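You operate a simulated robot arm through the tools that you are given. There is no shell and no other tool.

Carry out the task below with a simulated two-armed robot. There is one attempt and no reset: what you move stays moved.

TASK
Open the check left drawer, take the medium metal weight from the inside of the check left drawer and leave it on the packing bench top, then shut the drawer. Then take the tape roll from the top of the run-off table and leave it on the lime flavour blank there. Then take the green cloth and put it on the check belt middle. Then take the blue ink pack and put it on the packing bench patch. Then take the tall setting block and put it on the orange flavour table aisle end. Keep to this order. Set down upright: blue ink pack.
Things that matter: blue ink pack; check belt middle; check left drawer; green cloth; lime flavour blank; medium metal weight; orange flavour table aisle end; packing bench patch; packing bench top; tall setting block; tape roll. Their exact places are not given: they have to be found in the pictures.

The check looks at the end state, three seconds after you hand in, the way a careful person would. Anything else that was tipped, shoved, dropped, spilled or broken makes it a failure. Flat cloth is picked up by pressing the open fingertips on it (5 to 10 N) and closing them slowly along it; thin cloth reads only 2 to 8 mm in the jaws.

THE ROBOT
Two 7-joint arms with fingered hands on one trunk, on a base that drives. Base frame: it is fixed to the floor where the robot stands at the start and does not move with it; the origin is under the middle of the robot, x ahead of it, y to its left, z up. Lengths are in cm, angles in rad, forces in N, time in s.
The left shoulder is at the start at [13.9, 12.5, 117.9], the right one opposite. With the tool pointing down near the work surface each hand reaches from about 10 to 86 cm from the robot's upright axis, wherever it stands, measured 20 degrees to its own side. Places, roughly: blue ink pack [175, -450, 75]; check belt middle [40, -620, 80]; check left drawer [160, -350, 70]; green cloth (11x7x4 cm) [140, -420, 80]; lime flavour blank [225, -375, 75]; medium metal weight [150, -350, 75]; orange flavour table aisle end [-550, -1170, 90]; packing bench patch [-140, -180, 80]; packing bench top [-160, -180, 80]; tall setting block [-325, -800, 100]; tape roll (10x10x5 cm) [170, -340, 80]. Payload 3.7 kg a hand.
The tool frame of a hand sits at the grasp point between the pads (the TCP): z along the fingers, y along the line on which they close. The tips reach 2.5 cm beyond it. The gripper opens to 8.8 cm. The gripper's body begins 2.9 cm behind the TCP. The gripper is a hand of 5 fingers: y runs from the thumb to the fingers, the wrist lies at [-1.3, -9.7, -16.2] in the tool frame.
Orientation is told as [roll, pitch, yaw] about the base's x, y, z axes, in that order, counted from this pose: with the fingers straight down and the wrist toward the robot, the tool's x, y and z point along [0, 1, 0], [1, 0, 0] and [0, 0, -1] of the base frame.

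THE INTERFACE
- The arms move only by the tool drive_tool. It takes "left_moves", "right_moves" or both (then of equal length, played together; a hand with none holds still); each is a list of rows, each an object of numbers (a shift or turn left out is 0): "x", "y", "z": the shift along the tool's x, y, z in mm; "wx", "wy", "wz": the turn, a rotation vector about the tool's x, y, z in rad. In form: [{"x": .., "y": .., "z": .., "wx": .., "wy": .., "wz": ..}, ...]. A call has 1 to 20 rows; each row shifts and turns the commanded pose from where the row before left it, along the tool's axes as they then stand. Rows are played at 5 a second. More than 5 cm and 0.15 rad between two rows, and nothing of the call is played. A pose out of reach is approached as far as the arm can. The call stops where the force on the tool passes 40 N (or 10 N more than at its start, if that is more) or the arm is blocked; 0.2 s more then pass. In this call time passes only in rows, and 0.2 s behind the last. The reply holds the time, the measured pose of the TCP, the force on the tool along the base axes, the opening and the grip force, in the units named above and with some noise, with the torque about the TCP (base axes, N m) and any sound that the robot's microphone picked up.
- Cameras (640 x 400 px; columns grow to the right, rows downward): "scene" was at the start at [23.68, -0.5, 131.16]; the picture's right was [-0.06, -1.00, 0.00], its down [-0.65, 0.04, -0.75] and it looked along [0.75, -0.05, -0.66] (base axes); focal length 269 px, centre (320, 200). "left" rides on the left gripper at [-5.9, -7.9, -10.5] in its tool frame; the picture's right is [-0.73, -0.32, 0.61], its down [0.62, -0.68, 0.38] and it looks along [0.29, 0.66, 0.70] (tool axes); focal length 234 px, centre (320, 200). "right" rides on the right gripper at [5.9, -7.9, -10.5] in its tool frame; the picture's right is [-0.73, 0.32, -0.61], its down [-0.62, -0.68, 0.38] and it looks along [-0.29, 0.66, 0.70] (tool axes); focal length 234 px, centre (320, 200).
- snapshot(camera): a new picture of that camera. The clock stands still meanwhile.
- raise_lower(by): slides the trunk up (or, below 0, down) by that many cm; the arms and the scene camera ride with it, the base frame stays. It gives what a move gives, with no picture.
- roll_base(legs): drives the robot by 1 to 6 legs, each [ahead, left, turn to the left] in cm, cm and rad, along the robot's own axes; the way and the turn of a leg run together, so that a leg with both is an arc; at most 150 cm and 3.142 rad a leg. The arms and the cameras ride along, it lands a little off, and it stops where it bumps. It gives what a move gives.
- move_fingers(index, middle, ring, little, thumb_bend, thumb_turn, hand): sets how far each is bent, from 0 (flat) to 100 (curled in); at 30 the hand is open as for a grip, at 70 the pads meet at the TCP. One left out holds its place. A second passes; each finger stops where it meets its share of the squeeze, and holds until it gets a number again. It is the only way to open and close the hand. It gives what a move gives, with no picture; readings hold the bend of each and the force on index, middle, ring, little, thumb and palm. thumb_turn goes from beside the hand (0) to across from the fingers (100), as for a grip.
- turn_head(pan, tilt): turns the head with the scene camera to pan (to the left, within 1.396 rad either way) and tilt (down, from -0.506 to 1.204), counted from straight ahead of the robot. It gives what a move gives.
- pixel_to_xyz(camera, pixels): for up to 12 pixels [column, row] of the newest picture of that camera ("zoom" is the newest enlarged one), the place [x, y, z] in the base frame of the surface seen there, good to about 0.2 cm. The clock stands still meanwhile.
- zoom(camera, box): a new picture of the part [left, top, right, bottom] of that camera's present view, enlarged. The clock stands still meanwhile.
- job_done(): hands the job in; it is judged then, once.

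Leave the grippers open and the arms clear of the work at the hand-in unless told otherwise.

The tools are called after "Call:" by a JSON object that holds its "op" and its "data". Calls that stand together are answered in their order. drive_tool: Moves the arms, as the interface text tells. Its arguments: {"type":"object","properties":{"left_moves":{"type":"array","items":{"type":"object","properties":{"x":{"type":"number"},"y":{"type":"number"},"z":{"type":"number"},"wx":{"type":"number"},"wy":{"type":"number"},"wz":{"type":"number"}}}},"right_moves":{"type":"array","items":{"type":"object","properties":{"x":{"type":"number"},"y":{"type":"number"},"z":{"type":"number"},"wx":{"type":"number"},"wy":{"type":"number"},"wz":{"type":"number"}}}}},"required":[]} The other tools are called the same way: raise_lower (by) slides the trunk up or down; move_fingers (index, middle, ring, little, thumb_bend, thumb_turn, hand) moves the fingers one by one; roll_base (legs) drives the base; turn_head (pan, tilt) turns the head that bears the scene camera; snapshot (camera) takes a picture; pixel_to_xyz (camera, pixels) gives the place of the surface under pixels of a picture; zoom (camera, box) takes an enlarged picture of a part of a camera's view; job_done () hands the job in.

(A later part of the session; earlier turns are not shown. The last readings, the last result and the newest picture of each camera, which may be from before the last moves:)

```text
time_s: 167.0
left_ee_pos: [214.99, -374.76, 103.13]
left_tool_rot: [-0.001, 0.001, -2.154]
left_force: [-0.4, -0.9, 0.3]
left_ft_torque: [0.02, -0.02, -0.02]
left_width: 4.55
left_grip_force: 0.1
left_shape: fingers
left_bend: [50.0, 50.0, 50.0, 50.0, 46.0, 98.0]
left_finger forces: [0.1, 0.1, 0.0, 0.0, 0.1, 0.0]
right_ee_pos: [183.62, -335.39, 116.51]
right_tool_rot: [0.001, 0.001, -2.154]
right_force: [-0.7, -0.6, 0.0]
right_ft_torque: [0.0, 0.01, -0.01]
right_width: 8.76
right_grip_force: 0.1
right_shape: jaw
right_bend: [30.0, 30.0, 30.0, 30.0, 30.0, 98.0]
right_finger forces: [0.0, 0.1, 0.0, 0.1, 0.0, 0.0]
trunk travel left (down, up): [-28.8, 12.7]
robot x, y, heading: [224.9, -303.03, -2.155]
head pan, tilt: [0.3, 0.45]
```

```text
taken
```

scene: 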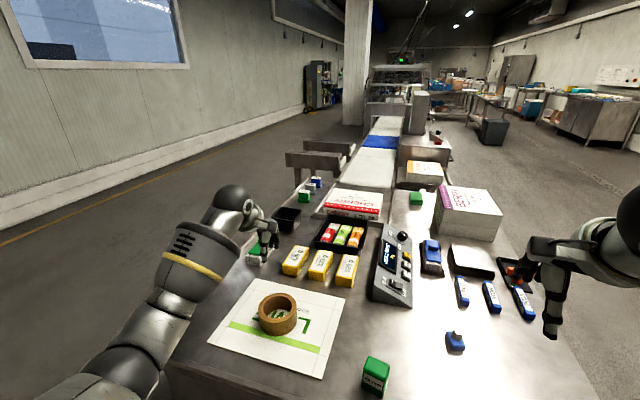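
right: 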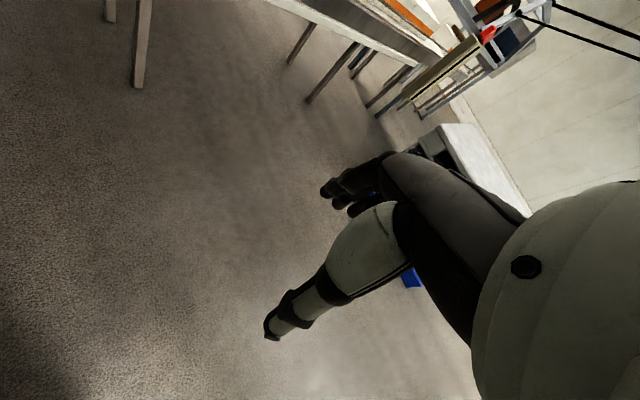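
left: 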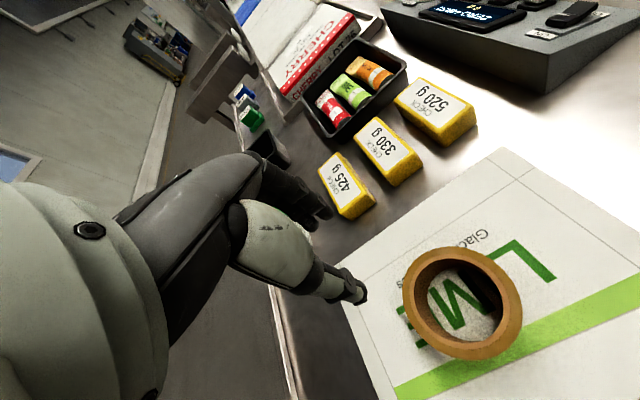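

The belt line continues beyond the cabinet (white, blue, white belt). The cloth lies behind the BERRY stack (n 316–336, top z≈93), best reached from the front with the right hand. I turn left, back out of the aisle, sidestep to the front of the cabinet's right part.

Call:
{"op": "drive_tool", "data": {"left_moves": [{"z": -30, "y": -20}, {"y": -30}, {"y": -30}]}}

Call:
{"op": "roll_base", "data": {"legs": [[0, 0, 1.574], [-150, 0, 0], [0, -125, 0]]}}

Call:
{"op": "turn_head", "data": {"pan": -0.15, "tilt": 0.45}}

Call:
{"op": "snapshot", "data": {"camera": "scene"}}

```text
time_s: 167.8
left_ee_pos: [219.47, -367.98, 106.34]
left_tool_rot: [0.0, 0.001, -2.154]
left_force: [-0.2, 0.3, -0.1]
left_ft_torque: [-0.03, 0.02, 0.02]
left_width: 4.57
left_grip_force: 0.0
left_shape: fingers
left_bend: [50.0, 50.0, 50.0, 50.0, 46.0, 98.0]
left_finger forces: [0.0, 0.1, 0.0, 0.0, 0.1, 0.0]
right_ee_pos: [183.82, -335.16, 116.65]
right_tool_rot: [-0.001, -0.001, -2.153]
right_force: [1.0, -0.1, 0.2]
right_ft_torque: [-0.03, 0.0, -0.01]
right_width: 8.76
right_grip_force: 0.1
right_shape: jaw
right_bend: [30.0, 30.0, 30.0, 30.0, 30.0, 98.0]
right_finger forces: [0.0, 0.0, 0.0, 0.0, 0.0, 0.1]
trunk travel left (down, up): [-28.8, 12.7]
robot x, y, heading: [225.08, -302.99, -2.157]
head pan, tilt: [0.3, 0.45]
```

```text
time_s: 189.9
left_ee_pos: [94.9, -329.17, 106.26]
left_tool_rot: [0.001, 0.002, -0.579]
left_force: [-0.1, 0.3, -0.7]
left_ft_torque: [-0.01, -0.01, 0.01]
left_width: 4.56
left_grip_force: 0.0
left_shape: fingers
left_bend: [50.0, 50.0, 50.0, 50.0, 46.0, 98.0]
left_finger forces: [0.0, 0.0, 0.1, 0.0, 0.1, 0.1]
right_ee_pos: [62.24, -365.14, 116.51]
right_tool_rot: [-0.002, 0.0, -0.58]
right_force: [-0.2, -0.8, 0.3]
right_ft_torque: [0.01, 0.01, 0.02]
right_width: 8.79
right_grip_force: 0.1
right_shape: jaw
right_bend: [30.0, 30.0, 30.0, 30.0, 30.0, 98.0]
right_finger forces: [0.1, 0.0, 0.0, 0.0, 0.1, 0.1]
trunk travel left (down, up): [-28.8, 12.7]
robot x, y, heading: [29.66, -324.1, -0.578]
head pan, tilt: [0.3, 0.45]
```

```text
time_s: 190.8
left_ee_pos: [94.84, -329.14, 106.2]
left_tool_rot: [0.0, 0.002, -0.579]
left_force: [-0.2, 0.5, -0.6]
left_ft_torque: [0.01, -0.03, -0.02]
left_width: 4.57
left_grip_force: 0.1
left_shape: fingers
left_bend: [50.0, 50.0, 50.0, 50.0, 46.0, 98.0]
left_finger forces: [0.1, 0.0, 0.0, 0.0, 0.0, 0.0]
right_ee_pos: [62.26, -365.22, 116.67]
right_tool_rot: [0.0, -0.001, -0.579]
right_force: [-1.1, -0.7, -0.6]
right_ft_torque: [0.01, 0.0, -0.01]
right_width: 8.76
right_grip_force: 0.1
right_shape: jaw
right_bend: [30.0, 30.0, 30.0, 30.0, 30.0, 98.0]
right_finger forces: [0.0, 0.0, 0.0, 0.1, 0.0, 0.0]
trunk travel left (down, up): [-28.8, 12.7]
robot x, y, heading: [29.9, -324.2, -0.579]
head pan, tilt: [-0.15, 0.45]
```

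```text
taken
```

scene: 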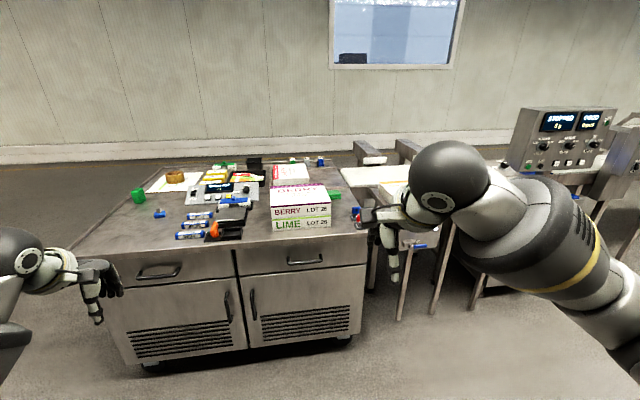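

The cloth shows at (335,195) just right behind the stack. I drive ahead 55 cm and look down.

Call:
{"op": "roll_base", "data": {"legs": [[55, 0, 0]]}}

Call:
{"op": "turn_head", "data": {"pan": -0.1, "tilt": 0.8}}

Call:
{"op": "snapshot", "data": {"camera": "scene"}}

Call:
{"op": "snapshot", "data": {"camera": "right"}}

```text
time_s: 193.9
left_ee_pos: [140.47, -359.14, 106.3]
left_tool_rot: [0.0, 0.001, -0.582]
left_force: [0.4, -0.6, -0.7]
left_ft_torque: [-0.05, 0.01, -0.01]
left_width: 4.58
left_grip_force: 0.0
left_shape: fingers
left_bend: [50.0, 50.0, 50.0, 50.0, 46.0, 98.0]
left_finger forces: [0.1, 0.0, 0.0, 0.0, 0.1, 0.1]
right_ee_pos: [107.6, -395.24, 116.46]
right_tool_rot: [0.001, 0.0, -0.581]
right_force: [0.2, 0.4, 0.5]
right_ft_torque: [0.01, 0.0, -0.02]
right_width: 8.78
right_grip_force: 0.0
right_shape: jaw
right_bend: [30.0, 30.0, 30.0, 30.0, 30.0, 98.0]
right_finger forces: [0.0, 0.1, 0.0, 0.0, 0.1, 0.0]
trunk travel left (down, up): [-28.8, 12.7]
robot x, y, heading: [75.69, -353.85, -0.583]
head pan, tilt: [-0.15, 0.45]
```

```text
time_s: 194.7
left_ee_pos: [140.27, -359.09, 106.31]
left_tool_rot: [0.0, 0.001, -0.582]
left_force: [-0.2, 0.1, -0.2]
left_ft_torque: [-0.05, 0.01, 0.01]
left_width: 4.58
left_grip_force: 0.0
left_shape: fingers
left_bend: [50.0, 50.0, 50.0, 50.0, 46.0, 98.0]
left_finger forces: [0.0, 0.1, 0.0, 0.0, 0.1, 0.0]
right_ee_pos: [107.67, -395.23, 116.62]
right_tool_rot: [0.0, 0.0, -0.583]
right_force: [-0.6, -0.3, -0.4]
right_ft_torque: [0.0, 0.0, 0.04]
right_width: 8.77
right_grip_force: 0.0
right_shape: jaw
right_bend: [30.0, 30.0, 30.0, 30.0, 30.0, 98.0]
right_finger forces: [0.0, 0.0, 0.0, 0.0, 0.1, 0.0]
trunk travel left (down, up): [-28.8, 12.7]
robot x, y, heading: [75.33, -353.58, -0.579]
head pan, tilt: [-0.099, 0.799]
```

```text
taken
```

scene: 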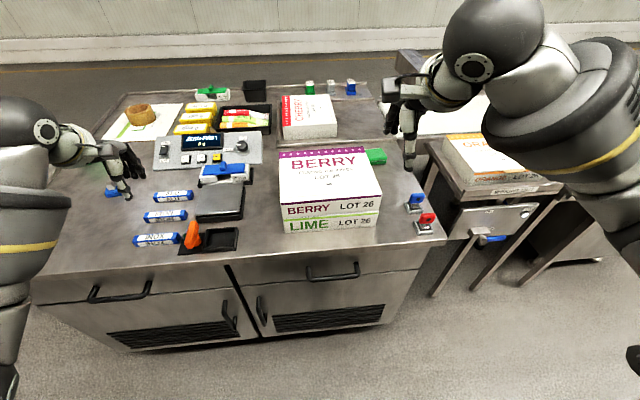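

```text
taken
```

right: 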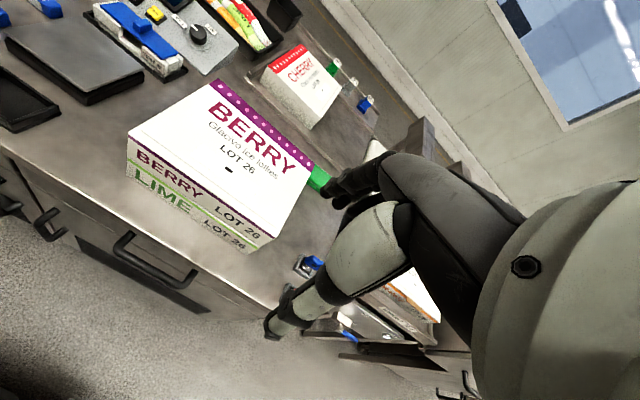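

The cloth is visible at (375,156) behind the box's right back corner. I zoom and measure.

Call:
{"op": "zoom", "data": {"camera": "scene", "box": [270, 70, 450, 240]}}

Call:
{"op": "pixel_to_xyz", "data": {"camera": "scene", "pixels": [[375, 156], [385, 153], [368, 151], [384, 163], [281, 150], [366, 147], [381, 193], [277, 192], [412, 205], [425, 225], [390, 140], [400, 190]]}}

```text
2.35 times, centred on (360, 155) of scene
```

zoom: 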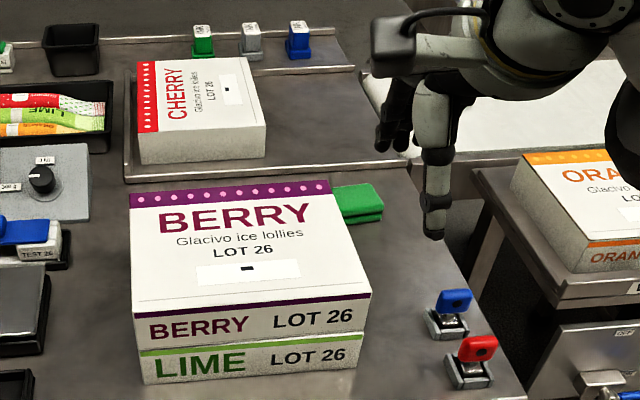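

```text
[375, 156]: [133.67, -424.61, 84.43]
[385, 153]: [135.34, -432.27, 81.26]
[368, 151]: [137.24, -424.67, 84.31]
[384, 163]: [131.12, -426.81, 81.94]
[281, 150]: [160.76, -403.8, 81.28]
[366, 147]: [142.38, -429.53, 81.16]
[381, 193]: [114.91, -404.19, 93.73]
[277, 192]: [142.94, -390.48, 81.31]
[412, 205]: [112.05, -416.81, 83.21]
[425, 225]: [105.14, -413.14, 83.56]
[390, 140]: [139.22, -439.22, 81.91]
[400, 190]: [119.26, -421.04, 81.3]
```

Cloth centre ≈ n 345, l -281.5, about 7 cm deep (away from me) by 11 wide, top z 84.4. I need to stand about 10 cm closer; I first look straight down to see how far my base sticks out.

Call:
{"op": "turn_head", "data": {"pan": 0, "tilt": 1.2}}

Call:
{"op": "snapshot", "data": {"camera": "scene"}}

```text
time_s: 195.6
left_ee_pos: [140.55, -359.14, 106.14]
left_tool_rot: [0.0, 0.001, -0.58]
left_force: [0.7, -0.1, 0.0]
left_ft_torque: [0.01, 0.0, 0.02]
left_width: 4.58
left_grip_force: 0.0
left_shape: fingers
left_bend: [50.0, 50.0, 50.0, 50.0, 46.0, 98.0]
left_finger forces: [0.0, 0.0, 0.0, 0.0, 0.0, 0.0]
right_ee_pos: [107.64, -395.08, 116.48]
right_tool_rot: [0.0, 0.002, -0.58]
right_force: [0.0, 0.1, -1.1]
right_ft_torque: [0.01, 0.0, -0.01]
right_width: 8.76
right_grip_force: 0.1
right_shape: jaw
right_bend: [30.0, 30.0, 30.0, 30.0, 30.0, 98.0]
right_finger forces: [0.0, 0.0, 0.0, 0.0, 0.0, 0.0]
trunk travel left (down, up): [-28.8, 12.7]
robot x, y, heading: [75.23, -353.97, -0.582]
head pan, tilt: [0.0, 1.201]
```

```text
taken
```

scene: 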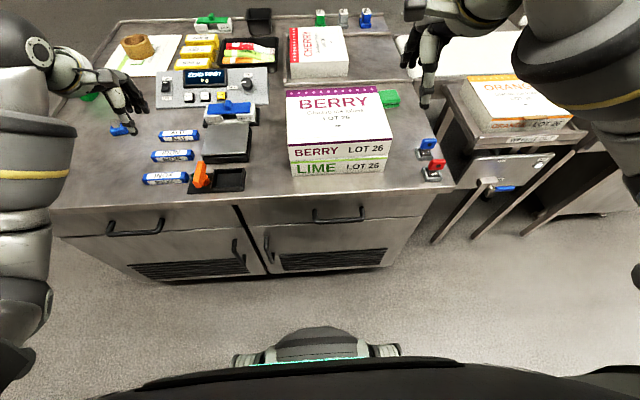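

The base front is visible at (320,335). I measure it.

Call:
{"op": "pixel_to_xyz", "data": {"camera": "scene", "pixels": [[320, 328], [320, 340], [237, 362], [398, 350], [300, 300], [320, 365], [440, 200], [438, 240]]}}

```text
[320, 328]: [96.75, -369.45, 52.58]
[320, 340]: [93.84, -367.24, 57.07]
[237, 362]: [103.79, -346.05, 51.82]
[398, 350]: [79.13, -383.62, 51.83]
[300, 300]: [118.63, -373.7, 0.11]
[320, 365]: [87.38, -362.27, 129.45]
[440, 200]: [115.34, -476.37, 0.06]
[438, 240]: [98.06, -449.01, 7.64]
```

My body front is about 26–34 cm ahead of the axis, so moving 12 cm closer is safe. I move ahead 12 and right 6 cm.

Call:
{"op": "roll_base", "data": {"legs": [[12, -6, 0]]}}

Call:
{"op": "turn_head", "data": {"pan": -0.15, "tilt": 0.9}}

Call:
{"op": "snapshot", "data": {"camera": "scene"}}

```text
time_s: 196.9
left_ee_pos: [146.96, -370.73, 106.15]
left_tool_rot: [0.002, 0.003, -0.581]
left_force: [0.0, 0.1, -1.0]
left_ft_torque: [-0.01, 0.02, -0.02]
left_width: 4.56
left_grip_force: 0.0
left_shape: fingers
left_bend: [50.0, 50.0, 50.0, 50.0, 46.0, 98.0]
left_finger forces: [0.0, 0.0, 0.1, 0.1, 0.0, 0.0]
right_ee_pos: [114.46, -406.68, 116.58]
right_tool_rot: [0.0, -0.001, -0.581]
right_force: [0.3, -0.6, 0.4]
right_ft_torque: [0.04, -0.03, -0.01]
right_width: 8.76
right_grip_force: 0.0
right_shape: jaw
right_bend: [30.0, 30.0, 30.0, 30.0, 30.0, 98.0]
right_finger forces: [0.0, 0.0, 0.0, 0.0, 0.1, 0.0]
trunk travel left (down, up): [-28.8, 12.7]
robot x, y, heading: [82.34, -365.33, -0.585]
head pan, tilt: [0.0, 1.201]
```

```text
time_s: 197.7
left_ee_pos: [147.11, -370.72, 106.32]
left_tool_rot: [0.0, 0.003, -0.582]
left_force: [0.5, 1.4, 0.1]
left_ft_torque: [0.01, 0.02, 0.01]
left_width: 4.56
left_grip_force: 0.1
left_shape: fingers
left_bend: [50.0, 50.0, 50.0, 50.0, 46.0, 98.0]
left_finger forces: [0.0, 0.0, 0.1, 0.0, 0.0, 0.1]
right_ee_pos: [114.37, -406.75, 116.71]
right_tool_rot: [0.0, -0.001, -0.581]
right_force: [-0.7, 0.0, -0.5]
right_ft_torque: [0.01, -0.01, 0.03]
right_width: 8.78
right_grip_force: 0.1
right_shape: jaw
right_bend: [30.0, 30.0, 30.0, 30.0, 30.0, 98.0]
right_finger forces: [0.1, 0.0, 0.1, 0.0, 0.0, 0.1]
trunk travel left (down, up): [-28.8, 12.7]
robot x, y, heading: [81.99, -365.48, -0.578]
head pan, tilt: [-0.15, 0.901]
```

```text
taken
```

scene: 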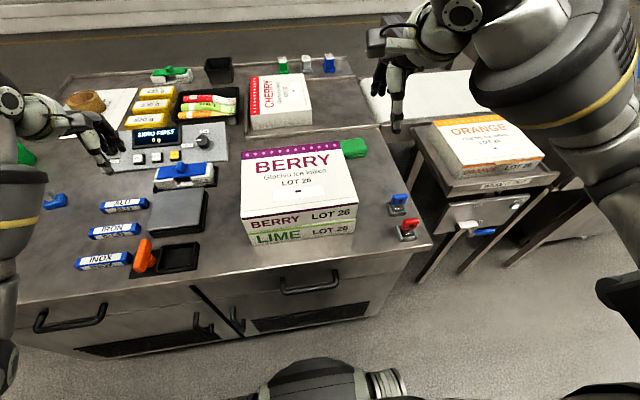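

I move the right hand 27.5 cm forward, 4 cm right, staying high above the box, then view with the right camera.

Call:
{"op": "drive_tool", "data": {"right_moves": [{"x": -6, "y": 39}, {"x": -6, "y": 39}, {"x": -6, "y": 39}, {"x": -6, "y": 39}, {"x": -6, "y": 39}, {"x": -5, "y": 40}, {"x": -5, "y": 40}]}}

Call:
{"op": "snapshot", "data": {"camera": "right"}}

Call:
{"op": "snapshot", "data": {"camera": "scene"}}

```text
time_s: 199.3
left_ee_pos: [147.2, -370.68, 106.24]
left_tool_rot: [0.0, 0.003, -0.581]
left_force: [-0.5, 0.3, -0.5]
left_ft_torque: [-0.03, -0.01, -0.04]
left_width: 4.55
left_grip_force: 0.1
left_shape: fingers
left_bend: [50.0, 50.0, 50.0, 50.0, 46.0, 98.0]
left_finger forces: [0.0, 0.1, 0.0, 0.1, 0.0, 0.1]
right_ee_pos: [135.25, -425.17, 116.54]
right_tool_rot: [-0.002, -0.001, -0.579]
right_force: [0.7, 0.7, -1.1]
right_ft_torque: [0.05, 0.04, 0.02]
right_width: 8.76
right_grip_force: 0.0
right_shape: jaw
right_bend: [30.0, 30.0, 30.0, 30.0, 30.0, 98.0]
right_finger forces: [0.0, 0.0, 0.0, 0.0, 0.0, 0.0]
trunk travel left (down, up): [-28.8, 12.7]
robot x, y, heading: [82.13, -365.96, -0.578]
head pan, tilt: [-0.15, 0.901]
```

```text
taken
```

right: 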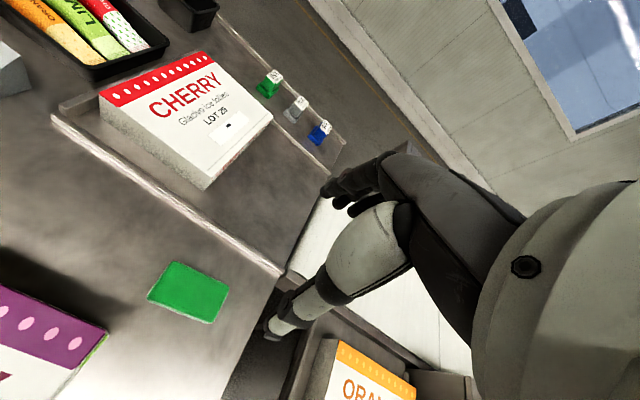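

```text
taken
```

scene: 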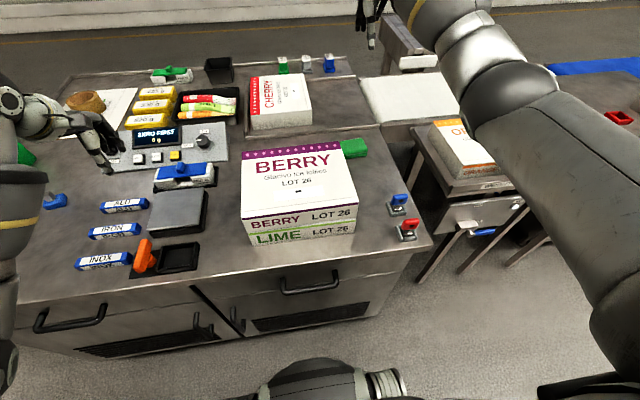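

The cloth is fully visible in the right camera at (187,292). I measure its corners.

Call:
{"op": "pixel_to_xyz", "data": {"camera": "right", "pixels": [[173, 264], [226, 289], [206, 321], [150, 297], [187, 292], [200, 335], [150, 310], [260, 330], [107, 335], [60, 290]]}}

Call:
{"op": "zoom", "data": {"camera": "right", "box": [90, 230, 290, 355]}}

```text
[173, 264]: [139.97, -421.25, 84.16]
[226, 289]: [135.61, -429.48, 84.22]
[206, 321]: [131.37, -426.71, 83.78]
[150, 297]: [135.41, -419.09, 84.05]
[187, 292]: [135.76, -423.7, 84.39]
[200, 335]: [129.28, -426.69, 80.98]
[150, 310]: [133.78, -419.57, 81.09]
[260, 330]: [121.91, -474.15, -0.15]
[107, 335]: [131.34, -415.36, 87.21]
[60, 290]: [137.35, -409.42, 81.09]
```

```text
3.20 times, centred on (190, 292) of right
```

zoom: 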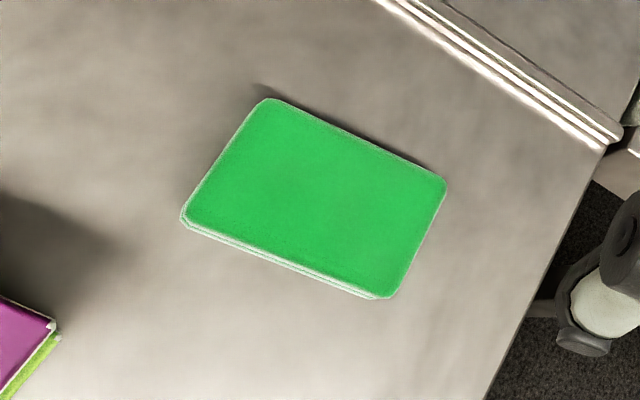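

The cloth is at centre (135.6,-424.1), turned about 4.5° from the cabinet; the hand is nearly above it. I turn the hand 0.07 to match and descend 26 cm, then look.

Call:
{"op": "drive_tool", "data": {"right_moves": [{"wz": -0.07}, {"z": 40}, {"z": 40}, {"z": 40}, {"z": 40}, {"z": 40}, {"z": 35}, {"z": 25}]}}

Call:
{"op": "snapshot", "data": {"camera": "right"}}

Call:
{"op": "snapshot", "data": {"camera": "scene"}}

```text
time_s: 201.1
left_ee_pos: [147.06, -370.89, 106.3]
left_tool_rot: [0.0, 0.0, -0.583]
left_force: [-0.6, 0.2, -0.5]
left_ft_torque: [-0.02, -0.02, 0.03]
left_width: 4.57
left_grip_force: 0.0
left_shape: fingers
left_bend: [50.0, 50.0, 50.0, 50.0, 46.0, 98.0]
left_finger forces: [0.0, 0.0, 0.0, 0.0, 0.0, 0.1]
right_ee_pos: [135.08, -425.24, 90.49]
right_tool_rot: [-0.001, 0.0, -0.511]
right_force: [0.2, 0.6, 0.4]
right_ft_torque: [0.0, 0.02, -0.01]
right_width: 8.79
right_grip_force: 0.0
right_shape: jaw
right_bend: [30.0, 30.0, 30.0, 30.0, 30.0, 98.0]
right_finger forces: [0.0, 0.0, 0.0, 0.0, 0.0, 0.0]
trunk travel left (down, up): [-28.8, 12.7]
robot x, y, heading: [82.06, -365.5, -0.58]
head pan, tilt: [-0.15, 0.901]
```

```text
taken
```

right: 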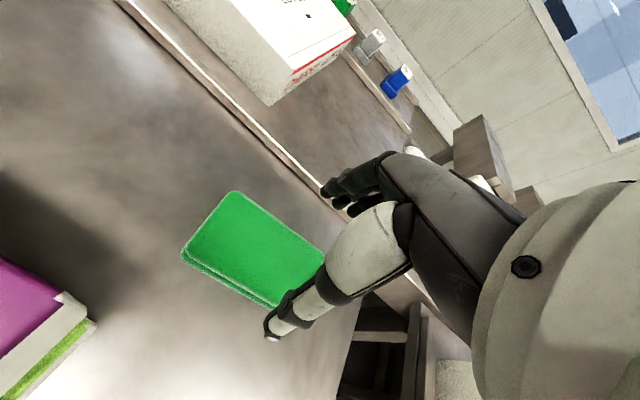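

```text
taken
```

scene: 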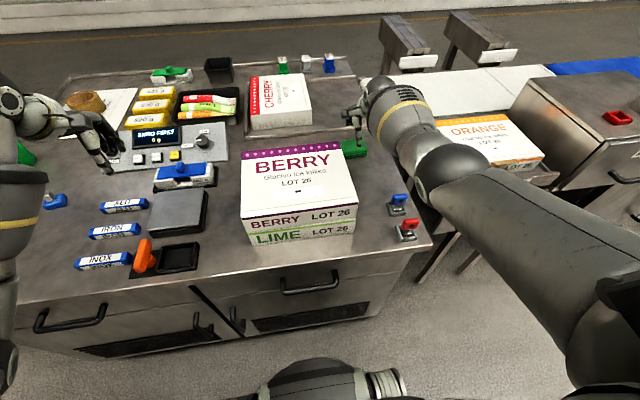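

The TCP is about 2 cm right of the cloth's centre; I'll shift 1.2 cm left. I check the ORANGE carton's height relative to the forearm first.

Call:
{"op": "pixel_to_xyz", "data": {"camera": "scene", "pixels": [[480, 130], [520, 150], [460, 160], [445, 150], [400, 125], [420, 170], [480, 200], [540, 165]]}}

Call:
{"op": "pixel_to_xyz", "data": {"camera": "right", "pixels": [[235, 193], [324, 252], [270, 305], [184, 255], [255, 248]]}}

```text
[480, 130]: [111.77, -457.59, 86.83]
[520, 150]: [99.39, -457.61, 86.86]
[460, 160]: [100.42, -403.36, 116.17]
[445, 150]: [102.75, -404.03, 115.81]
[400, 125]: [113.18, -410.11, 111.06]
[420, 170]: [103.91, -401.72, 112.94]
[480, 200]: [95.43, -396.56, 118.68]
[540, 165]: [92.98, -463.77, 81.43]
```

```text
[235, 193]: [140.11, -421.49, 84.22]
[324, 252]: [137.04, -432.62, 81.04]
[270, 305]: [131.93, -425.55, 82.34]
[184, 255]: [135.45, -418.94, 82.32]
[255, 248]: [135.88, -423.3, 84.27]
```

No conflict with the carton (top z 86.9, far to the right). I shift 8 mm left and descend to z≈84.3.

Call:
{"op": "drive_tool", "data": {"right_moves": [{"x": 8, "z": 15}, {"z": 18}, {"z": 13}, {"z": 8}, {"z": 5}, {"z": 3}]}}

Call:
{"op": "snapshot", "data": {"camera": "right"}}

```text
time_s: 202.5
left_ee_pos: [147.11, -370.73, 106.28]
left_tool_rot: [0.0, 0.001, -0.58]
left_force: [-0.4, 0.0, -0.3]
left_ft_torque: [-0.02, 0.03, 0.03]
left_width: 4.58
left_grip_force: 0.1
left_shape: fingers
left_bend: [50.0, 50.0, 50.0, 50.0, 46.0, 98.0]
left_finger forces: [0.0, 0.0, 0.0, 0.1, 0.0, 0.0]
right_ee_pos: [134.66, -423.42, 84.57]
right_tool_rot: [0.001, 0.001, -0.511]
right_force: [0.7, -0.2, -0.1]
right_ft_torque: [0.01, -0.03, 0.02]
right_width: 8.81
right_grip_force: 0.1
right_shape: jaw
right_bend: [30.0, 30.0, 30.0, 30.0, 30.0, 98.0]
right_finger forces: [0.1, 0.0, 0.1, 0.0, 0.0, 0.1]
right hand out of reach, approached as far as the arm can: row 3, 4, 5
trunk travel left (down, up): [-28.8, 12.7]
robot x, y, heading: [81.9, -365.64, -0.579]
head pan, tilt: [-0.15, 0.901]
```

```text
taken
```

right: 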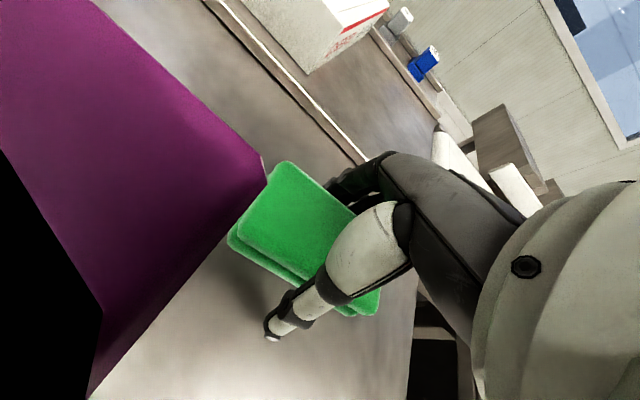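

The arm ran out of reach by about 1 cm. I raise the hand 6 cm, move the base 4 cm ahead, then re-align.

Call:
{"op": "drive_tool", "data": {"right_moves": [{"z": -20}, {"z": -20}, {"z": -20}]}}

Call:
{"op": "roll_base", "data": {"legs": [[4, 0, 0]]}}

Call:
{"op": "snapshot", "data": {"camera": "right"}}

```text
time_s: 203.3
left_ee_pos: [147.16, -370.65, 106.37]
left_tool_rot: [0.0, 0.002, -0.581]
left_force: [0.2, -0.4, 0.0]
left_ft_torque: [0.0, 0.01, 0.02]
left_width: 4.55
left_grip_force: 0.1
left_shape: fingers
left_bend: [50.0, 50.0, 50.0, 50.0, 46.0, 98.0]
left_finger forces: [0.0, 0.1, 0.1, 0.0, 0.1, 0.0]
right_ee_pos: [136.31, -424.46, 89.99]
right_tool_rot: [0.001, 0.002, -0.511]
right_force: [0.6, 0.3, 0.0]
right_ft_torque: [0.01, 0.01, -0.01]
right_width: 8.79
right_grip_force: 0.0
right_shape: jaw
right_bend: [30.0, 30.0, 30.0, 30.0, 30.0, 98.0]
right_finger forces: [0.0, 0.1, 0.1, 0.0, 0.1, 0.0]
right hand out of reach, approached as far as the arm can: row 1, 2, 3
trunk travel left (down, up): [-28.8, 12.7]
robot x, y, heading: [82.01, -366.14, -0.584]
head pan, tilt: [-0.15, 0.901]
```

```text
time_s: 204.2
left_ee_pos: [150.5, -372.91, 106.24]
left_tool_rot: [0.001, 0.003, -0.582]
left_force: [0.5, 0.8, 0.5]
left_ft_torque: [-0.01, 0.02, -0.01]
left_width: 4.56
left_grip_force: 0.3
left_shape: fingers
left_bend: [50.0, 50.0, 50.0, 50.0, 46.0, 98.0]
left_finger forces: [0.1, 0.1, 0.1, 0.0, 0.0, 0.0]
right_ee_pos: [139.7, -426.9, 89.99]
right_tool_rot: [0.001, 0.002, -0.512]
right_force: [0.8, -0.6, -1.0]
right_ft_torque: [-0.02, 0.0, 0.0]
right_width: 8.81
right_grip_force: 0.0
right_shape: jaw
right_bend: [30.0, 30.0, 30.0, 30.0, 30.0, 98.0]
right_finger forces: [0.0, 0.1, 0.0, 0.0, 0.0, 0.1]
trunk travel left (down, up): [-28.8, 12.7]
robot x, y, heading: [85.47, -367.82, -0.588]
head pan, tilt: [-0.15, 0.901]
```

```text
taken
```

right: 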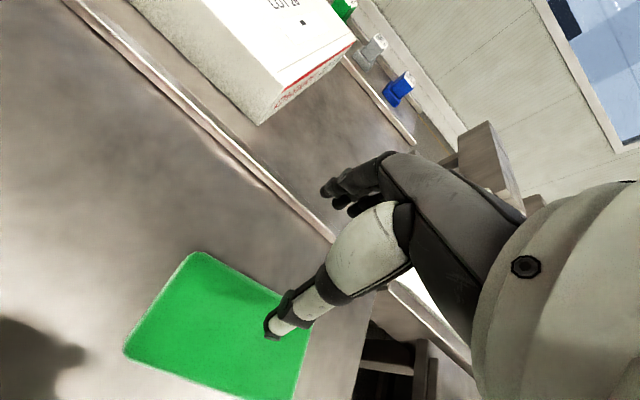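

TCP is 5 cm too far forward now. I move back 5 cm and check.

Call:
{"op": "drive_tool", "data": {"right_moves": [{"y": -25, "x": 1}, {"y": -25, "x": 1}]}}

Call:
{"op": "snapshot", "data": {"camera": "right"}}

```text
time_s: 204.8
left_ee_pos: [150.35, -372.97, 106.27]
left_tool_rot: [0.001, 0.002, -0.581]
left_force: [-0.5, -0.1, -0.6]
left_ft_torque: [-0.02, 0.03, 0.02]
left_width: 4.57
left_grip_force: 0.1
left_shape: fingers
left_bend: [50.0, 50.0, 50.0, 50.0, 46.0, 98.0]
left_finger forces: [0.0, 0.0, 0.1, 0.0, 0.1, 0.1]
right_ee_pos: [139.07, -426.64, 88.73]
right_tool_rot: [0.001, 0.002, -0.513]
right_force: [-0.6, -0.6, 0.1]
right_ft_torque: [-0.01, 0.01, 0.02]
right_width: 8.8
right_grip_force: 0.1
right_shape: jaw
right_bend: [30.0, 30.0, 30.0, 30.0, 30.0, 98.0]
right_finger forces: [0.0, 0.0, 0.1, 0.1, 0.0, 0.0]
right hand out of reach, approached as far as the arm can: row 1, 2
trunk travel left (down, up): [-28.8, 12.7]
robot x, y, heading: [85.5, -368.01, -0.578]
head pan, tilt: [-0.15, 0.901]
```

```text
taken
```

right: 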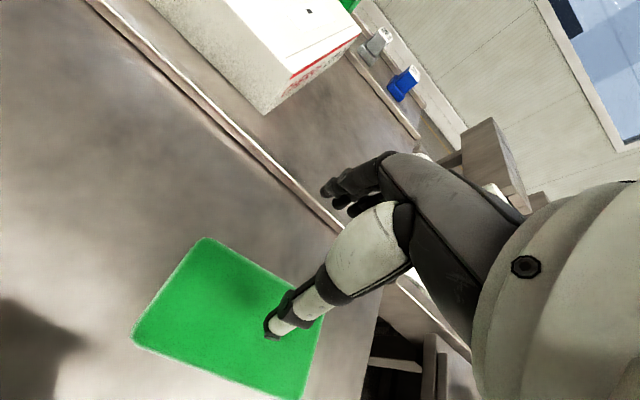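

The arm seems stuck near a joint limit. I raise the hand 15 cm to free it, then approach again.

Call:
{"op": "drive_tool", "data": {"right_moves": [{"z": -30}, {"z": -30}, {"z": -30}, {"z": -30}, {"z": -30}, {"z": -1}]}}

```text
time_s: 206.2
left_ee_pos: [150.38, -372.88, 106.33]
left_tool_rot: [-0.001, 0.0, -0.58]
left_force: [0.0, -0.5, -0.5]
left_ft_torque: [-0.03, -0.01, -0.03]
left_width: 4.55
left_grip_force: 0.0
left_shape: fingers
left_bend: [50.0, 50.0, 50.0, 50.0, 46.0, 98.0]
left_finger forces: [0.0, 0.0, 0.0, 0.0, 0.0, 0.0]
right_ee_pos: [141.81, -428.74, 102.99]
right_tool_rot: [-0.001, 0.004, -0.512]
right_force: [-0.5, 1.1, -0.4]
right_ft_torque: [0.02, -0.04, 0.02]
right_width: 8.79
right_grip_force: 0.0
right_shape: jaw
right_bend: [30.0, 30.0, 30.0, 30.0, 30.0, 98.0]
right_finger forces: [0.0, 0.0, 0.0, 0.0, 0.1, 0.1]
right hand out of reach, approached as far as the arm can: row 1, 2, 3, 4, 5
trunk travel left (down, up): [-28.8, 12.7]
robot x, y, heading: [85.43, -367.34, -0.58]
head pan, tilt: [-0.15, 0.901]
```

The arm posture is at some limit. I retract the hand up and back to a comfortable pose, then come again.

Call:
{"op": "drive_tool", "data": {"right_moves": [{"y": -20, "z": -20}, {"y": -30, "z": -20}, {"y": -30, "z": -20}, {"y": -30, "z": -10}, {"y": -30}, {"y": -30}, {"y": -30}]}}

Call:
{"op": "snapshot", "data": {"camera": "scene"}}

```text
time_s: 207.8
left_ee_pos: [150.28, -372.77, 106.26]
left_tool_rot: [0.0, 0.001, -0.582]
left_force: [0.0, 0.4, 0.2]
left_ft_torque: [-0.01, -0.01, 0.01]
left_width: 4.56
left_grip_force: 0.1
left_shape: fingers
left_bend: [50.0, 50.0, 50.0, 50.0, 46.0, 98.0]
left_finger forces: [0.1, 0.0, 0.1, 0.0, 0.0, 0.0]
right_ee_pos: [141.58, -429.8, 108.81]
right_tool_rot: [0.0, 0.002, -0.512]
right_force: [-0.2, 1.2, -0.5]
right_ft_torque: [0.0, 0.02, -0.01]
right_width: 8.79
right_grip_force: 0.0
right_shape: jaw
right_bend: [30.0, 30.0, 30.0, 30.0, 30.0, 98.0]
right_finger forces: [0.0, 0.1, 0.0, 0.0, 0.2, 0.0]
right hand out of reach, approached as far as the arm can: row 1, 2, 3, 4, 5, 6, 7
trunk travel left (down, up): [-28.8, 12.7]
robot x, y, heading: [85.23, -367.71, -0.583]
head pan, tilt: [-0.15, 0.901]
```

```text
taken
```

scene: 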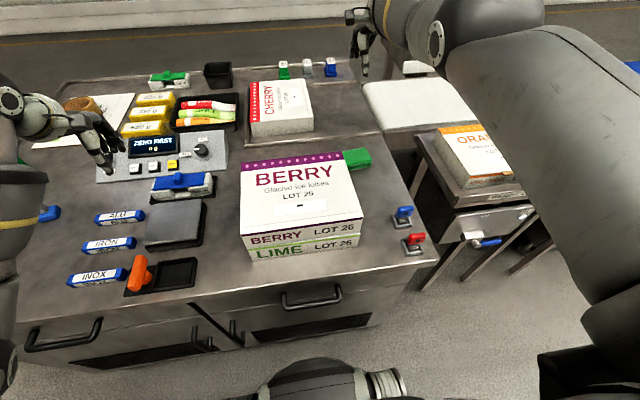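

The commanded pose should now be well inside reach. I give a few small up/turn steps to let the arm settle there.

Call:
{"op": "drive_tool", "data": {"right_moves": [{"z": -10, "wz": 0.07}, {"z": -10}, {"x": 10}, {"x": 10}, {"x": -10}]}}

```text
time_s: 209.0
left_ee_pos: [150.32, -372.92, 106.42]
left_tool_rot: [0.0, 0.003, -0.581]
left_force: [-0.3, 0.2, 0.9]
left_ft_torque: [-0.02, 0.02, 0.02]
left_width: 4.56
left_grip_force: 0.0
left_shape: fingers
left_bend: [50.0, 50.0, 50.0, 50.0, 46.0, 98.0]
left_finger forces: [0.1, 0.1, 0.0, 0.0, 0.1, 0.0]
right_ee_pos: [142.13, -429.36, 110.86]
right_tool_rot: [0.0, 0.002, -0.581]
right_force: [0.7, -0.5, 0.5]
right_ft_torque: [0.02, -0.01, 0.01]
right_width: 8.78
right_grip_force: 0.1
right_shape: jaw
right_bend: [30.0, 30.0, 30.0, 30.0, 30.0, 98.0]
right_finger forces: [0.1, 0.0, 0.0, 0.0, 0.1, 0.1]
trunk travel left (down, up): [-28.8, 12.7]
robot x, y, heading: [85.43, -367.88, -0.585]
head pan, tilt: [-0.15, 0.901]
```

It moves again. I try going back toward me now with the yaw restored.

Call:
{"op": "drive_tool", "data": {"right_moves": [{"y": -15}, {"y": -20}, {"y": -20}]}}

```text
time_s: 209.8
left_ee_pos: [150.39, -372.88, 106.28]
left_tool_rot: [0.0, 0.002, -0.581]
left_force: [1.0, -0.3, -0.3]
left_ft_torque: [0.0, -0.01, 0.01]
left_width: 4.54
left_grip_force: 0.1
left_shape: fingers
left_bend: [50.0, 50.0, 50.0, 50.0, 46.0, 98.0]
left_finger forces: [0.0, 0.0, 0.1, 0.1, 0.0, 0.0]
right_ee_pos: [142.25, -429.33, 110.87]
right_tool_rot: [0.0, 0.001, -0.582]
right_force: [0.6, 0.5, -0.7]
right_ft_torque: [0.02, 0.01, 0.0]
right_width: 8.78
right_grip_force: 0.1
right_shape: jaw
right_bend: [30.0, 30.0, 30.0, 30.0, 30.0, 98.0]
right_finger forces: [0.0, 0.0, 0.0, 0.0, 0.0, 0.0]
right hand out of reach, approached as far as the arm can: row 1, 2, 3
trunk travel left (down, up): [-28.8, 12.7]
robot x, y, heading: [85.28, -367.94, -0.578]
head pan, tilt: [-0.15, 0.901]
```

Backward motion is still refused: the arm is stretched straight. I try a combined down-and-back step to bend the elbow.

Call:
{"op": "drive_tool", "data": {"right_moves": [{"y": -30, "z": 40}, {"y": -30, "z": 30}]}}

```text
time_s: 210.4
left_ee_pos: [150.37, -372.85, 106.26]
left_tool_rot: [-0.001, 0.001, -0.581]
left_force: [-0.1, 1.0, 0.7]
left_ft_torque: [0.01, 0.03, 0.02]
left_width: 4.58
left_grip_force: 0.2
left_shape: fingers
left_bend: [50.0, 50.0, 50.0, 50.0, 46.0, 98.0]
left_finger forces: [0.0, 0.0, 0.1, 0.0, 0.0, 0.0]
right_ee_pos: [141.84, -429.14, 103.42]
right_tool_rot: [0.0, 0.003, -0.582]
right_force: [-0.3, 0.1, 0.4]
right_ft_torque: [0.0, -0.04, -0.03]
right_width: 8.77
right_grip_force: 0.1
right_shape: jaw
right_bend: [30.0, 30.0, 30.0, 30.0, 30.0, 98.0]
right_finger forces: [0.0, 0.0, 0.0, 0.1, 0.1, 0.0]
right hand out of reach, approached as far as the arm can: row 1, 2
trunk travel left (down, up): [-28.8, 12.7]
robot x, y, heading: [85.31, -367.95, -0.583]
head pan, tilt: [-0.15, 0.901]
```

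The wrist stays at a fixed distance from the shoulder (straight arm). Sideways motion to the left should bend the elbow; I try 10 cm left at this height (z 103, above the box).

Call:
{"op": "drive_tool", "data": {"right_moves": [{"x": 25, "z": -10}, {"x": 25, "y": -5}, {"x": 25, "y": -10}, {"x": 25, "y": -15}]}}

```text
time_s: 211.4
left_ee_pos: [150.47, -372.95, 106.2]
left_tool_rot: [0.0, 0.001, -0.582]
left_force: [0.3, 0.1, -0.1]
left_ft_torque: [-0.01, 0.0, -0.03]
left_width: 4.57
left_grip_force: 0.1
left_shape: fingers
left_bend: [50.0, 50.0, 50.0, 50.0, 46.0, 98.0]
left_finger forces: [0.1, 0.1, 0.0, 0.1, 0.0, 0.0]
right_ee_pos: [147.18, -420.13, 104.07]
right_tool_rot: [0.0, 0.001, -0.582]
right_force: [0.0, -0.1, 0.1]
right_ft_torque: [0.05, -0.03, -0.01]
right_width: 8.78
right_grip_force: 0.1
right_shape: jaw
right_bend: [30.0, 30.0, 30.0, 30.0, 30.0, 98.0]
right_finger forces: [0.0, 0.0, 0.1, 0.1, 0.0, 0.0]
right hand out of reach, approached as far as the arm can: row 2, 3, 4
trunk travel left (down, up): [-28.8, 12.7]
robot x, y, heading: [85.21, -367.75, -0.583]
head pan, tilt: [-0.15, 0.901]
```

The radius shrank a bit (57.2). I try pulling back now.

Call:
{"op": "drive_tool", "data": {"right_moves": [{"y": -15}, {"y": -20}, {"y": -25, "z": -5}, {"y": -30, "z": -10}]}}

```text
time_s: 212.4
left_ee_pos: [150.35, -372.82, 106.26]
left_tool_rot: [0.001, 0.003, -0.582]
left_force: [0.2, -0.7, -0.5]
left_ft_torque: [0.01, 0.01, 0.0]
left_width: 4.54
left_grip_force: 0.0
left_shape: fingers
left_bend: [50.0, 50.0, 50.0, 50.0, 46.0, 98.0]
left_finger forces: [0.1, 0.0, 0.0, 0.0, 0.0, 0.0]
right_ee_pos: [147.09, -420.21, 104.32]
right_tool_rot: [0.0, 0.003, -0.581]
right_force: [-0.9, 0.5, -0.8]
right_ft_torque: [0.02, -0.03, 0.0]
right_width: 8.79
right_grip_force: 0.1
right_shape: jaw
right_bend: [30.0, 30.0, 30.0, 30.0, 30.0, 98.0]
right_finger forces: [0.1, 0.1, 0.0, 0.0, 0.1, 0.0]
right hand out of reach, approached as far as the arm can: row 1, 2, 3, 4
trunk travel left (down, up): [-28.8, 12.7]
robot x, y, heading: [85.46, -367.61, -0.581]
head pan, tilt: [-0.15, 0.901]
```

Still refused. I look at the arm's posture.

Call:
{"op": "turn_head", "data": {"pan": -0.6, "tilt": 0.6}}

Call:
{"op": "snapshot", "data": {"camera": "scene"}}

```text
time_s: 213.3
left_ee_pos: [150.43, -372.95, 106.33]
left_tool_rot: [0.0, 0.003, -0.583]
left_force: [0.2, 0.5, -0.6]
left_ft_torque: [-0.01, -0.04, -0.01]
left_width: 4.55
left_grip_force: 0.1
left_shape: fingers
left_bend: [50.0, 50.0, 50.0, 50.0, 46.0, 98.0]
left_finger forces: [0.1, 0.0, 0.1, 0.0, 0.0, 0.0]
right_ee_pos: [147.23, -420.07, 104.41]
right_tool_rot: [0.0, 0.001, -0.582]
right_force: [-0.3, 0.1, 0.3]
right_ft_torque: [0.0, 0.0, -0.01]
right_width: 8.78
right_grip_force: 0.1
right_shape: jaw
right_bend: [30.0, 30.0, 30.0, 30.0, 30.0, 98.0]
right_finger forces: [0.0, 0.0, 0.1, 0.0, 0.0, 0.1]
trunk travel left (down, up): [-28.8, 12.7]
robot x, y, heading: [85.69, -367.37, -0.582]
head pan, tilt: [-0.6, 0.6]
```

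```text
taken
```

scene: 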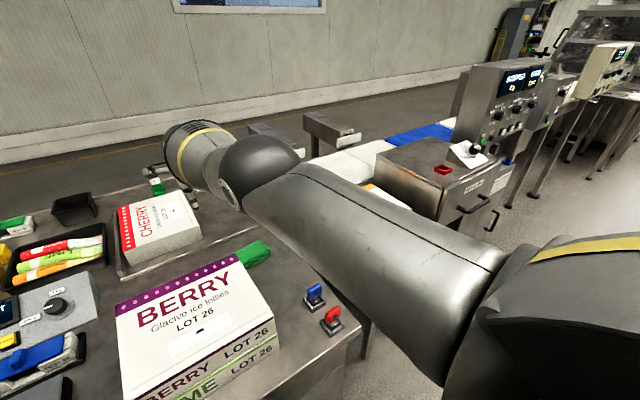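

The arm looks almost straight, probably with a wrist joint at its limit. I tilt the hand (fingers toward forward) to relieve the wrist.

Call:
{"op": "drive_tool", "data": {"right_moves": [{"wx": -0.12}, {"wx": -0.12}, {"wx": -0.12}, {"wx": -0.12}]}}

```text
time_s: 214.3
left_ee_pos: [150.44, -372.88, 106.23]
left_tool_rot: [-0.001, 0.002, -0.581]
left_force: [-0.3, 0.4, -0.9]
left_ft_torque: [0.03, -0.01, 0.01]
left_width: 4.56
left_grip_force: 0.0
left_shape: fingers
left_bend: [50.0, 50.0, 50.0, 50.0, 46.0, 98.0]
left_finger forces: [0.0, 0.0, 0.0, 0.0, 0.0, 0.0]
right_ee_pos: [151.97, -422.44, 103.46]
right_tool_rot: [0.001, -0.479, -0.581]
right_force: [-0.3, 0.2, -0.3]
right_ft_torque: [-0.01, 0.03, -0.01]
right_width: 8.8
right_grip_force: 0.1
right_shape: jaw
right_bend: [30.0, 30.0, 30.0, 30.0, 30.0, 98.0]
right_finger forces: [0.1, 0.0, 0.1, 0.0, 0.0, 0.1]
right hand out of reach, approached as far as the arm can: row 1, 2, 3, 4
trunk travel left (down, up): [-28.8, 12.7]
robot x, y, heading: [85.11, -367.81, -0.577]
head pan, tilt: [-0.6, 0.6]
```

Tilting kept the wrist in place, so the elbow seems to have passed through straight. I stretch fully forward first, then sweep left-up so the elbow bends the right way, then pull back.

Call:
{"op": "drive_tool", "data": {"right_moves": [{"y": 30}, {"y": 30}, {"x": 30, "z": -15}, {"x": 30, "z": -15}, {"x": 30, "z": -15}, {"x": 30, "z": -15, "y": -10}, {"x": 20, "y": -20}, {"y": -30}, {"y": -30}]}}

Call:
{"op": "snapshot", "data": {"camera": "scene"}}

```text
time_s: 216.3
left_ee_pos: [150.45, -372.86, 106.26]
left_tool_rot: [0.001, 0.002, -0.581]
left_force: [0.3, 1.0, -0.5]
left_ft_torque: [-0.02, -0.02, 0.02]
left_width: 4.54
left_grip_force: 0.1
left_shape: fingers
left_bend: [50.0, 50.0, 50.0, 50.0, 46.0, 98.0]
left_finger forces: [0.1, 0.1, 0.1, 0.0, 0.1, 0.0]
right_ee_pos: [157.09, -406.44, 104.98]
right_tool_rot: [0.002, -0.478, -0.581]
right_force: [-0.8, 0.0, -0.3]
right_ft_torque: [-0.03, 0.0, 0.0]
right_width: 8.76
right_grip_force: 0.1
right_shape: jaw
right_bend: [30.0, 30.0, 30.0, 30.0, 30.0, 98.0]
right_finger forces: [0.0, 0.0, 0.1, 0.0, 0.0, 0.0]
right hand out of reach, approached as far as the arm can: row 1, 2, 4, 6, 7, 8, 9
trunk travel left (down, up): [-28.8, 12.7]
robot x, y, heading: [85.38, -368.09, -0.579]
head pan, tilt: [-0.6, 0.6]
```

```text
taken
```

scene: 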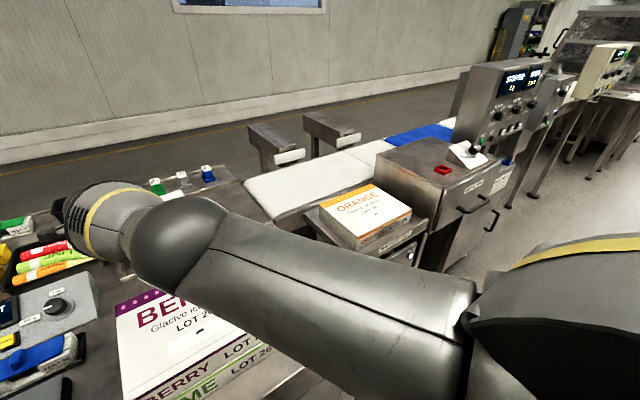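

Still locked straight. I'll try sweeping to the right and with a roll of the hand, to find a direction in which the elbow bends.

Call:
{"op": "drive_tool", "data": {"right_moves": [{"x": -30, "y": -8}, {"x": -30, "y": -8}, {"x": -30, "y": -8}, {"y": -20}]}}

Call:
{"op": "drive_tool", "data": {"right_moves": [{"wy": 0.14}, {"wy": 0.14}, {"wy": 0.14}, {"y": -20}, {"y": -20}]}}

```text
time_s: 217.3
left_ee_pos: [150.45, -372.97, 106.23]
left_tool_rot: [0.0, 0.001, -0.581]
left_force: [-0.1, 1.1, 0.2]
left_ft_torque: [0.01, -0.01, 0.0]
left_width: 4.59
left_grip_force: 0.1
left_shape: fingers
left_bend: [50.0, 50.0, 50.0, 50.0, 46.0, 98.0]
left_finger forces: [0.1, 0.0, 0.0, 0.0, 0.0, 0.1]
right_ee_pos: [154.84, -413.4, 101.7]
right_tool_rot: [-0.002, -0.478, -0.578]
right_force: [-0.3, -0.1, -0.8]
right_ft_torque: [-0.03, 0.03, 0.03]
right_width: 8.77
right_grip_force: 0.1
right_shape: jaw
right_bend: [30.0, 30.0, 30.0, 30.0, 30.0, 98.0]
right_finger forces: [0.1, 0.0, 0.1, 0.0, 0.0, 0.0]
right hand out of reach, approached as far as the arm can: row 1, 2, 3, 4
trunk travel left (down, up): [-28.8, 12.7]
robot x, y, heading: [85.4, -367.48, -0.585]
head pan, tilt: [-0.6, 0.6]
```

```text
time_s: 218.5
left_ee_pos: [150.33, -373.0, 106.3]
left_tool_rot: [0.0, 0.001, -0.582]
left_force: [0.2, 0.2, 0.6]
left_ft_torque: [0.0, -0.02, 0.0]
left_width: 4.58
left_grip_force: 0.0
left_shape: fingers
left_bend: [50.0, 50.0, 50.0, 50.0, 46.0, 98.0]
left_finger forces: [0.0, 0.0, 0.0, 0.0, 0.0, 0.0]
right_ee_pos: [154.51, -412.59, 98.99]
right_tool_rot: [0.421, -0.478, -0.581]
right_force: [-0.6, -0.6, 0.4]
right_ft_torque: [0.04, 0.01, 0.0]
right_width: 8.77
right_grip_force: 0.1
right_shape: jaw
right_bend: [30.0, 30.0, 30.0, 30.0, 30.0, 98.0]
right_finger forces: [0.0, 0.0, 0.1, 0.0, 0.1, 0.1]
right hand out of reach, approached as far as the arm can: row 1, 4, 5
trunk travel left (down, up): [-28.8, 12.7]
robot x, y, heading: [85.21, -368.11, -0.581]
head pan, tilt: [-0.6, 0.6]
```

I take a picture and measure points along the arm to understand its posture.

Call:
{"op": "turn_head", "data": {"pan": -0.5, "tilt": 0.7}}

Call:
{"op": "snapshot", "data": {"camera": "scene"}}

```text
time_s: 219.2
left_ee_pos: [150.52, -372.88, 106.34]
left_tool_rot: [0.0, 0.001, -0.58]
left_force: [0.4, 0.1, -0.2]
left_ft_torque: [0.0, 0.0, -0.01]
left_width: 4.57
left_grip_force: 0.0
left_shape: fingers
left_bend: [50.0, 50.0, 50.0, 50.0, 46.0, 98.0]
left_finger forces: [0.1, 0.0, 0.0, 0.0, 0.0, 0.1]
right_ee_pos: [154.35, -412.59, 99.03]
right_tool_rot: [0.421, -0.48, -0.581]
right_force: [-0.3, -0.2, -0.7]
right_ft_torque: [0.0, -0.04, -0.03]
right_width: 8.8
right_grip_force: 0.0
right_shape: jaw
right_bend: [30.0, 30.0, 30.0, 30.0, 30.0, 98.0]
right_finger forces: [0.0, 0.1, 0.1, 0.0, 0.0, 0.1]
trunk travel left (down, up): [-28.8, 12.7]
robot x, y, heading: [85.26, -367.9, -0.583]
head pan, tilt: [-0.499, 0.7]
```

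```text
taken
```

scene: 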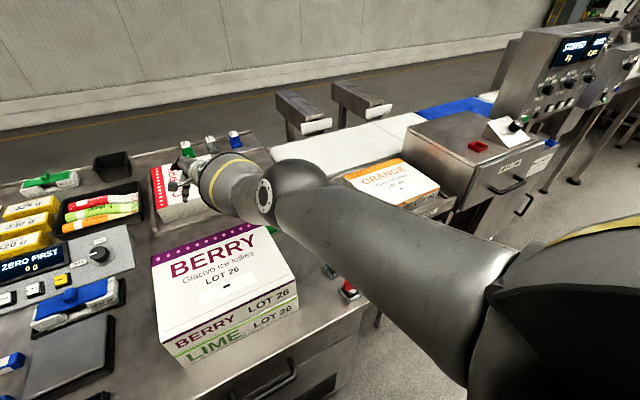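

Call:
{"op": "pixel_to_xyz", "data": {"camera": "scene", "pixels": [[250, 195], [295, 185], [235, 185], [210, 175], [330, 220], [400, 265], [470, 310], [265, 196], [345, 195], [185, 180]]}}

```text
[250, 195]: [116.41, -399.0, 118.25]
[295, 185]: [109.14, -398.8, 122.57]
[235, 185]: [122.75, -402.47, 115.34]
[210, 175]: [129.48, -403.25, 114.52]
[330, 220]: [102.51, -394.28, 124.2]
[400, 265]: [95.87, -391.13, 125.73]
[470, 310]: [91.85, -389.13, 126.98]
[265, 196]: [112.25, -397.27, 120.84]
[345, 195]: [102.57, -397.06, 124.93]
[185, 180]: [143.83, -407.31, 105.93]
```

The arm is nearly straight with the forearm bending slightly left and down. To get room for pulling down-and-back, I raise the trunk 12 cm (arm rides along), then try down-left-back moves.

Call:
{"op": "raise_lower", "data": {"by": 12}}

Call:
{"op": "drive_tool", "data": {"right_moves": [{"wy": -0.14}, {"wy": -0.14}, {"wy": -0.14}, {"wx": 0.12}, {"wx": 0.12}, {"wx": 0.12}, {"wx": 0.12}]}}

Call:
{"op": "drive_tool", "data": {"right_moves": [{"y": -30, "z": 30, "x": 10}, {"y": -30, "z": 30, "x": 10}, {"y": -30, "z": 30, "x": 10}]}}

```text
time_s: 220.7
left_ee_pos: [150.43, -372.97, 118.28]
left_tool_rot: [0.0, 0.001, -0.582]
left_force: [-0.7, 0.5, 0.3]
left_ft_torque: [-0.02, 0.01, 0.02]
left_width: 4.55
left_grip_force: 0.0
left_shape: fingers
left_bend: [50.0, 50.0, 50.0, 50.0, 46.0, 98.0]
left_finger forces: [0.0, 0.1, 0.1, 0.0, 0.1, 0.0]
right_ee_pos: [154.25, -412.32, 117.04]
right_tool_rot: [0.42, -0.555, -0.58]
right_force: [0.3, 0.6, 0.1]
right_ft_torque: [-0.02, 0.02, -0.01]
right_width: 8.78
right_grip_force: 0.2
right_shape: jaw
right_bend: [30.0, 30.0, 30.0, 30.0, 30.0, 98.0]
right_finger forces: [0.1, 0.0, 0.0, 0.1, 0.0, 0.1]
trunk travel left (down, up): [-40.8, 0.7]
robot x, y, heading: [85.17, -367.38, -0.581]
head pan, tilt: [-0.499, 0.7]
```

```text
time_s: 222.2
left_ee_pos: [150.34, -372.87, 118.23]
left_tool_rot: [-0.001, 0.0, -0.58]
left_force: [-0.1, -0.1, -0.3]
left_ft_torque: [-0.02, 0.0, 0.0]
left_width: 4.59
left_grip_force: 0.1
left_shape: fingers
left_bend: [50.0, 50.0, 50.0, 50.0, 46.0, 98.0]
left_finger forces: [0.0, 0.0, 0.1, 0.1, 0.1, 0.0]
right_ee_pos: [149.67, -411.07, 116.96]
right_tool_rot: [0.075, -0.055, -0.527]
right_force: [-0.1, -0.4, 0.3]
right_ft_torque: [-0.01, -0.01, 0.0]
right_width: 8.77
right_grip_force: 0.0
right_shape: jaw
right_bend: [30.0, 30.0, 30.0, 30.0, 30.0, 98.0]
right_finger forces: [0.0, 0.0, 0.0, 0.0, 0.1, 0.0]
right hand out of reach, approached as far as the arm can: row 2, 4, 5, 6, 7
trunk travel left (down, up): [-40.8, 0.7]
robot x, y, heading: [85.18, -367.46, -0.578]
head pan, tilt: [-0.499, 0.7]
```

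```text
time_s: 223.1
left_ee_pos: [150.32, -372.92, 118.21]
left_tool_rot: [-0.001, 0.001, -0.583]
left_force: [-0.9, 0.0, -0.5]
left_ft_torque: [0.03, 0.0, 0.01]
left_width: 4.56
left_grip_force: 0.2
left_shape: fingers
left_bend: [50.0, 50.0, 50.0, 50.0, 46.0, 98.0]
left_finger forces: [0.0, 0.0, 0.1, 0.0, 0.1, 0.1]
right_ee_pos: [144.05, -403.61, 107.79]
right_tool_rot: [0.074, -0.056, -0.527]
right_force: [0.9, -0.1, -0.7]
right_ft_torque: [-0.01, -0.04, -0.01]
right_width: 8.8
right_grip_force: 0.1
right_shape: jaw
right_bend: [30.0, 30.0, 30.0, 30.0, 30.0, 98.0]
right_finger forces: [0.0, 0.0, 0.0, 0.1, 0.1, 0.0]
trunk travel left (down, up): [-40.8, 0.7]
robot x, y, heading: [85.4, -367.52, -0.58]
head pan, tilt: [-0.499, 0.7]
```

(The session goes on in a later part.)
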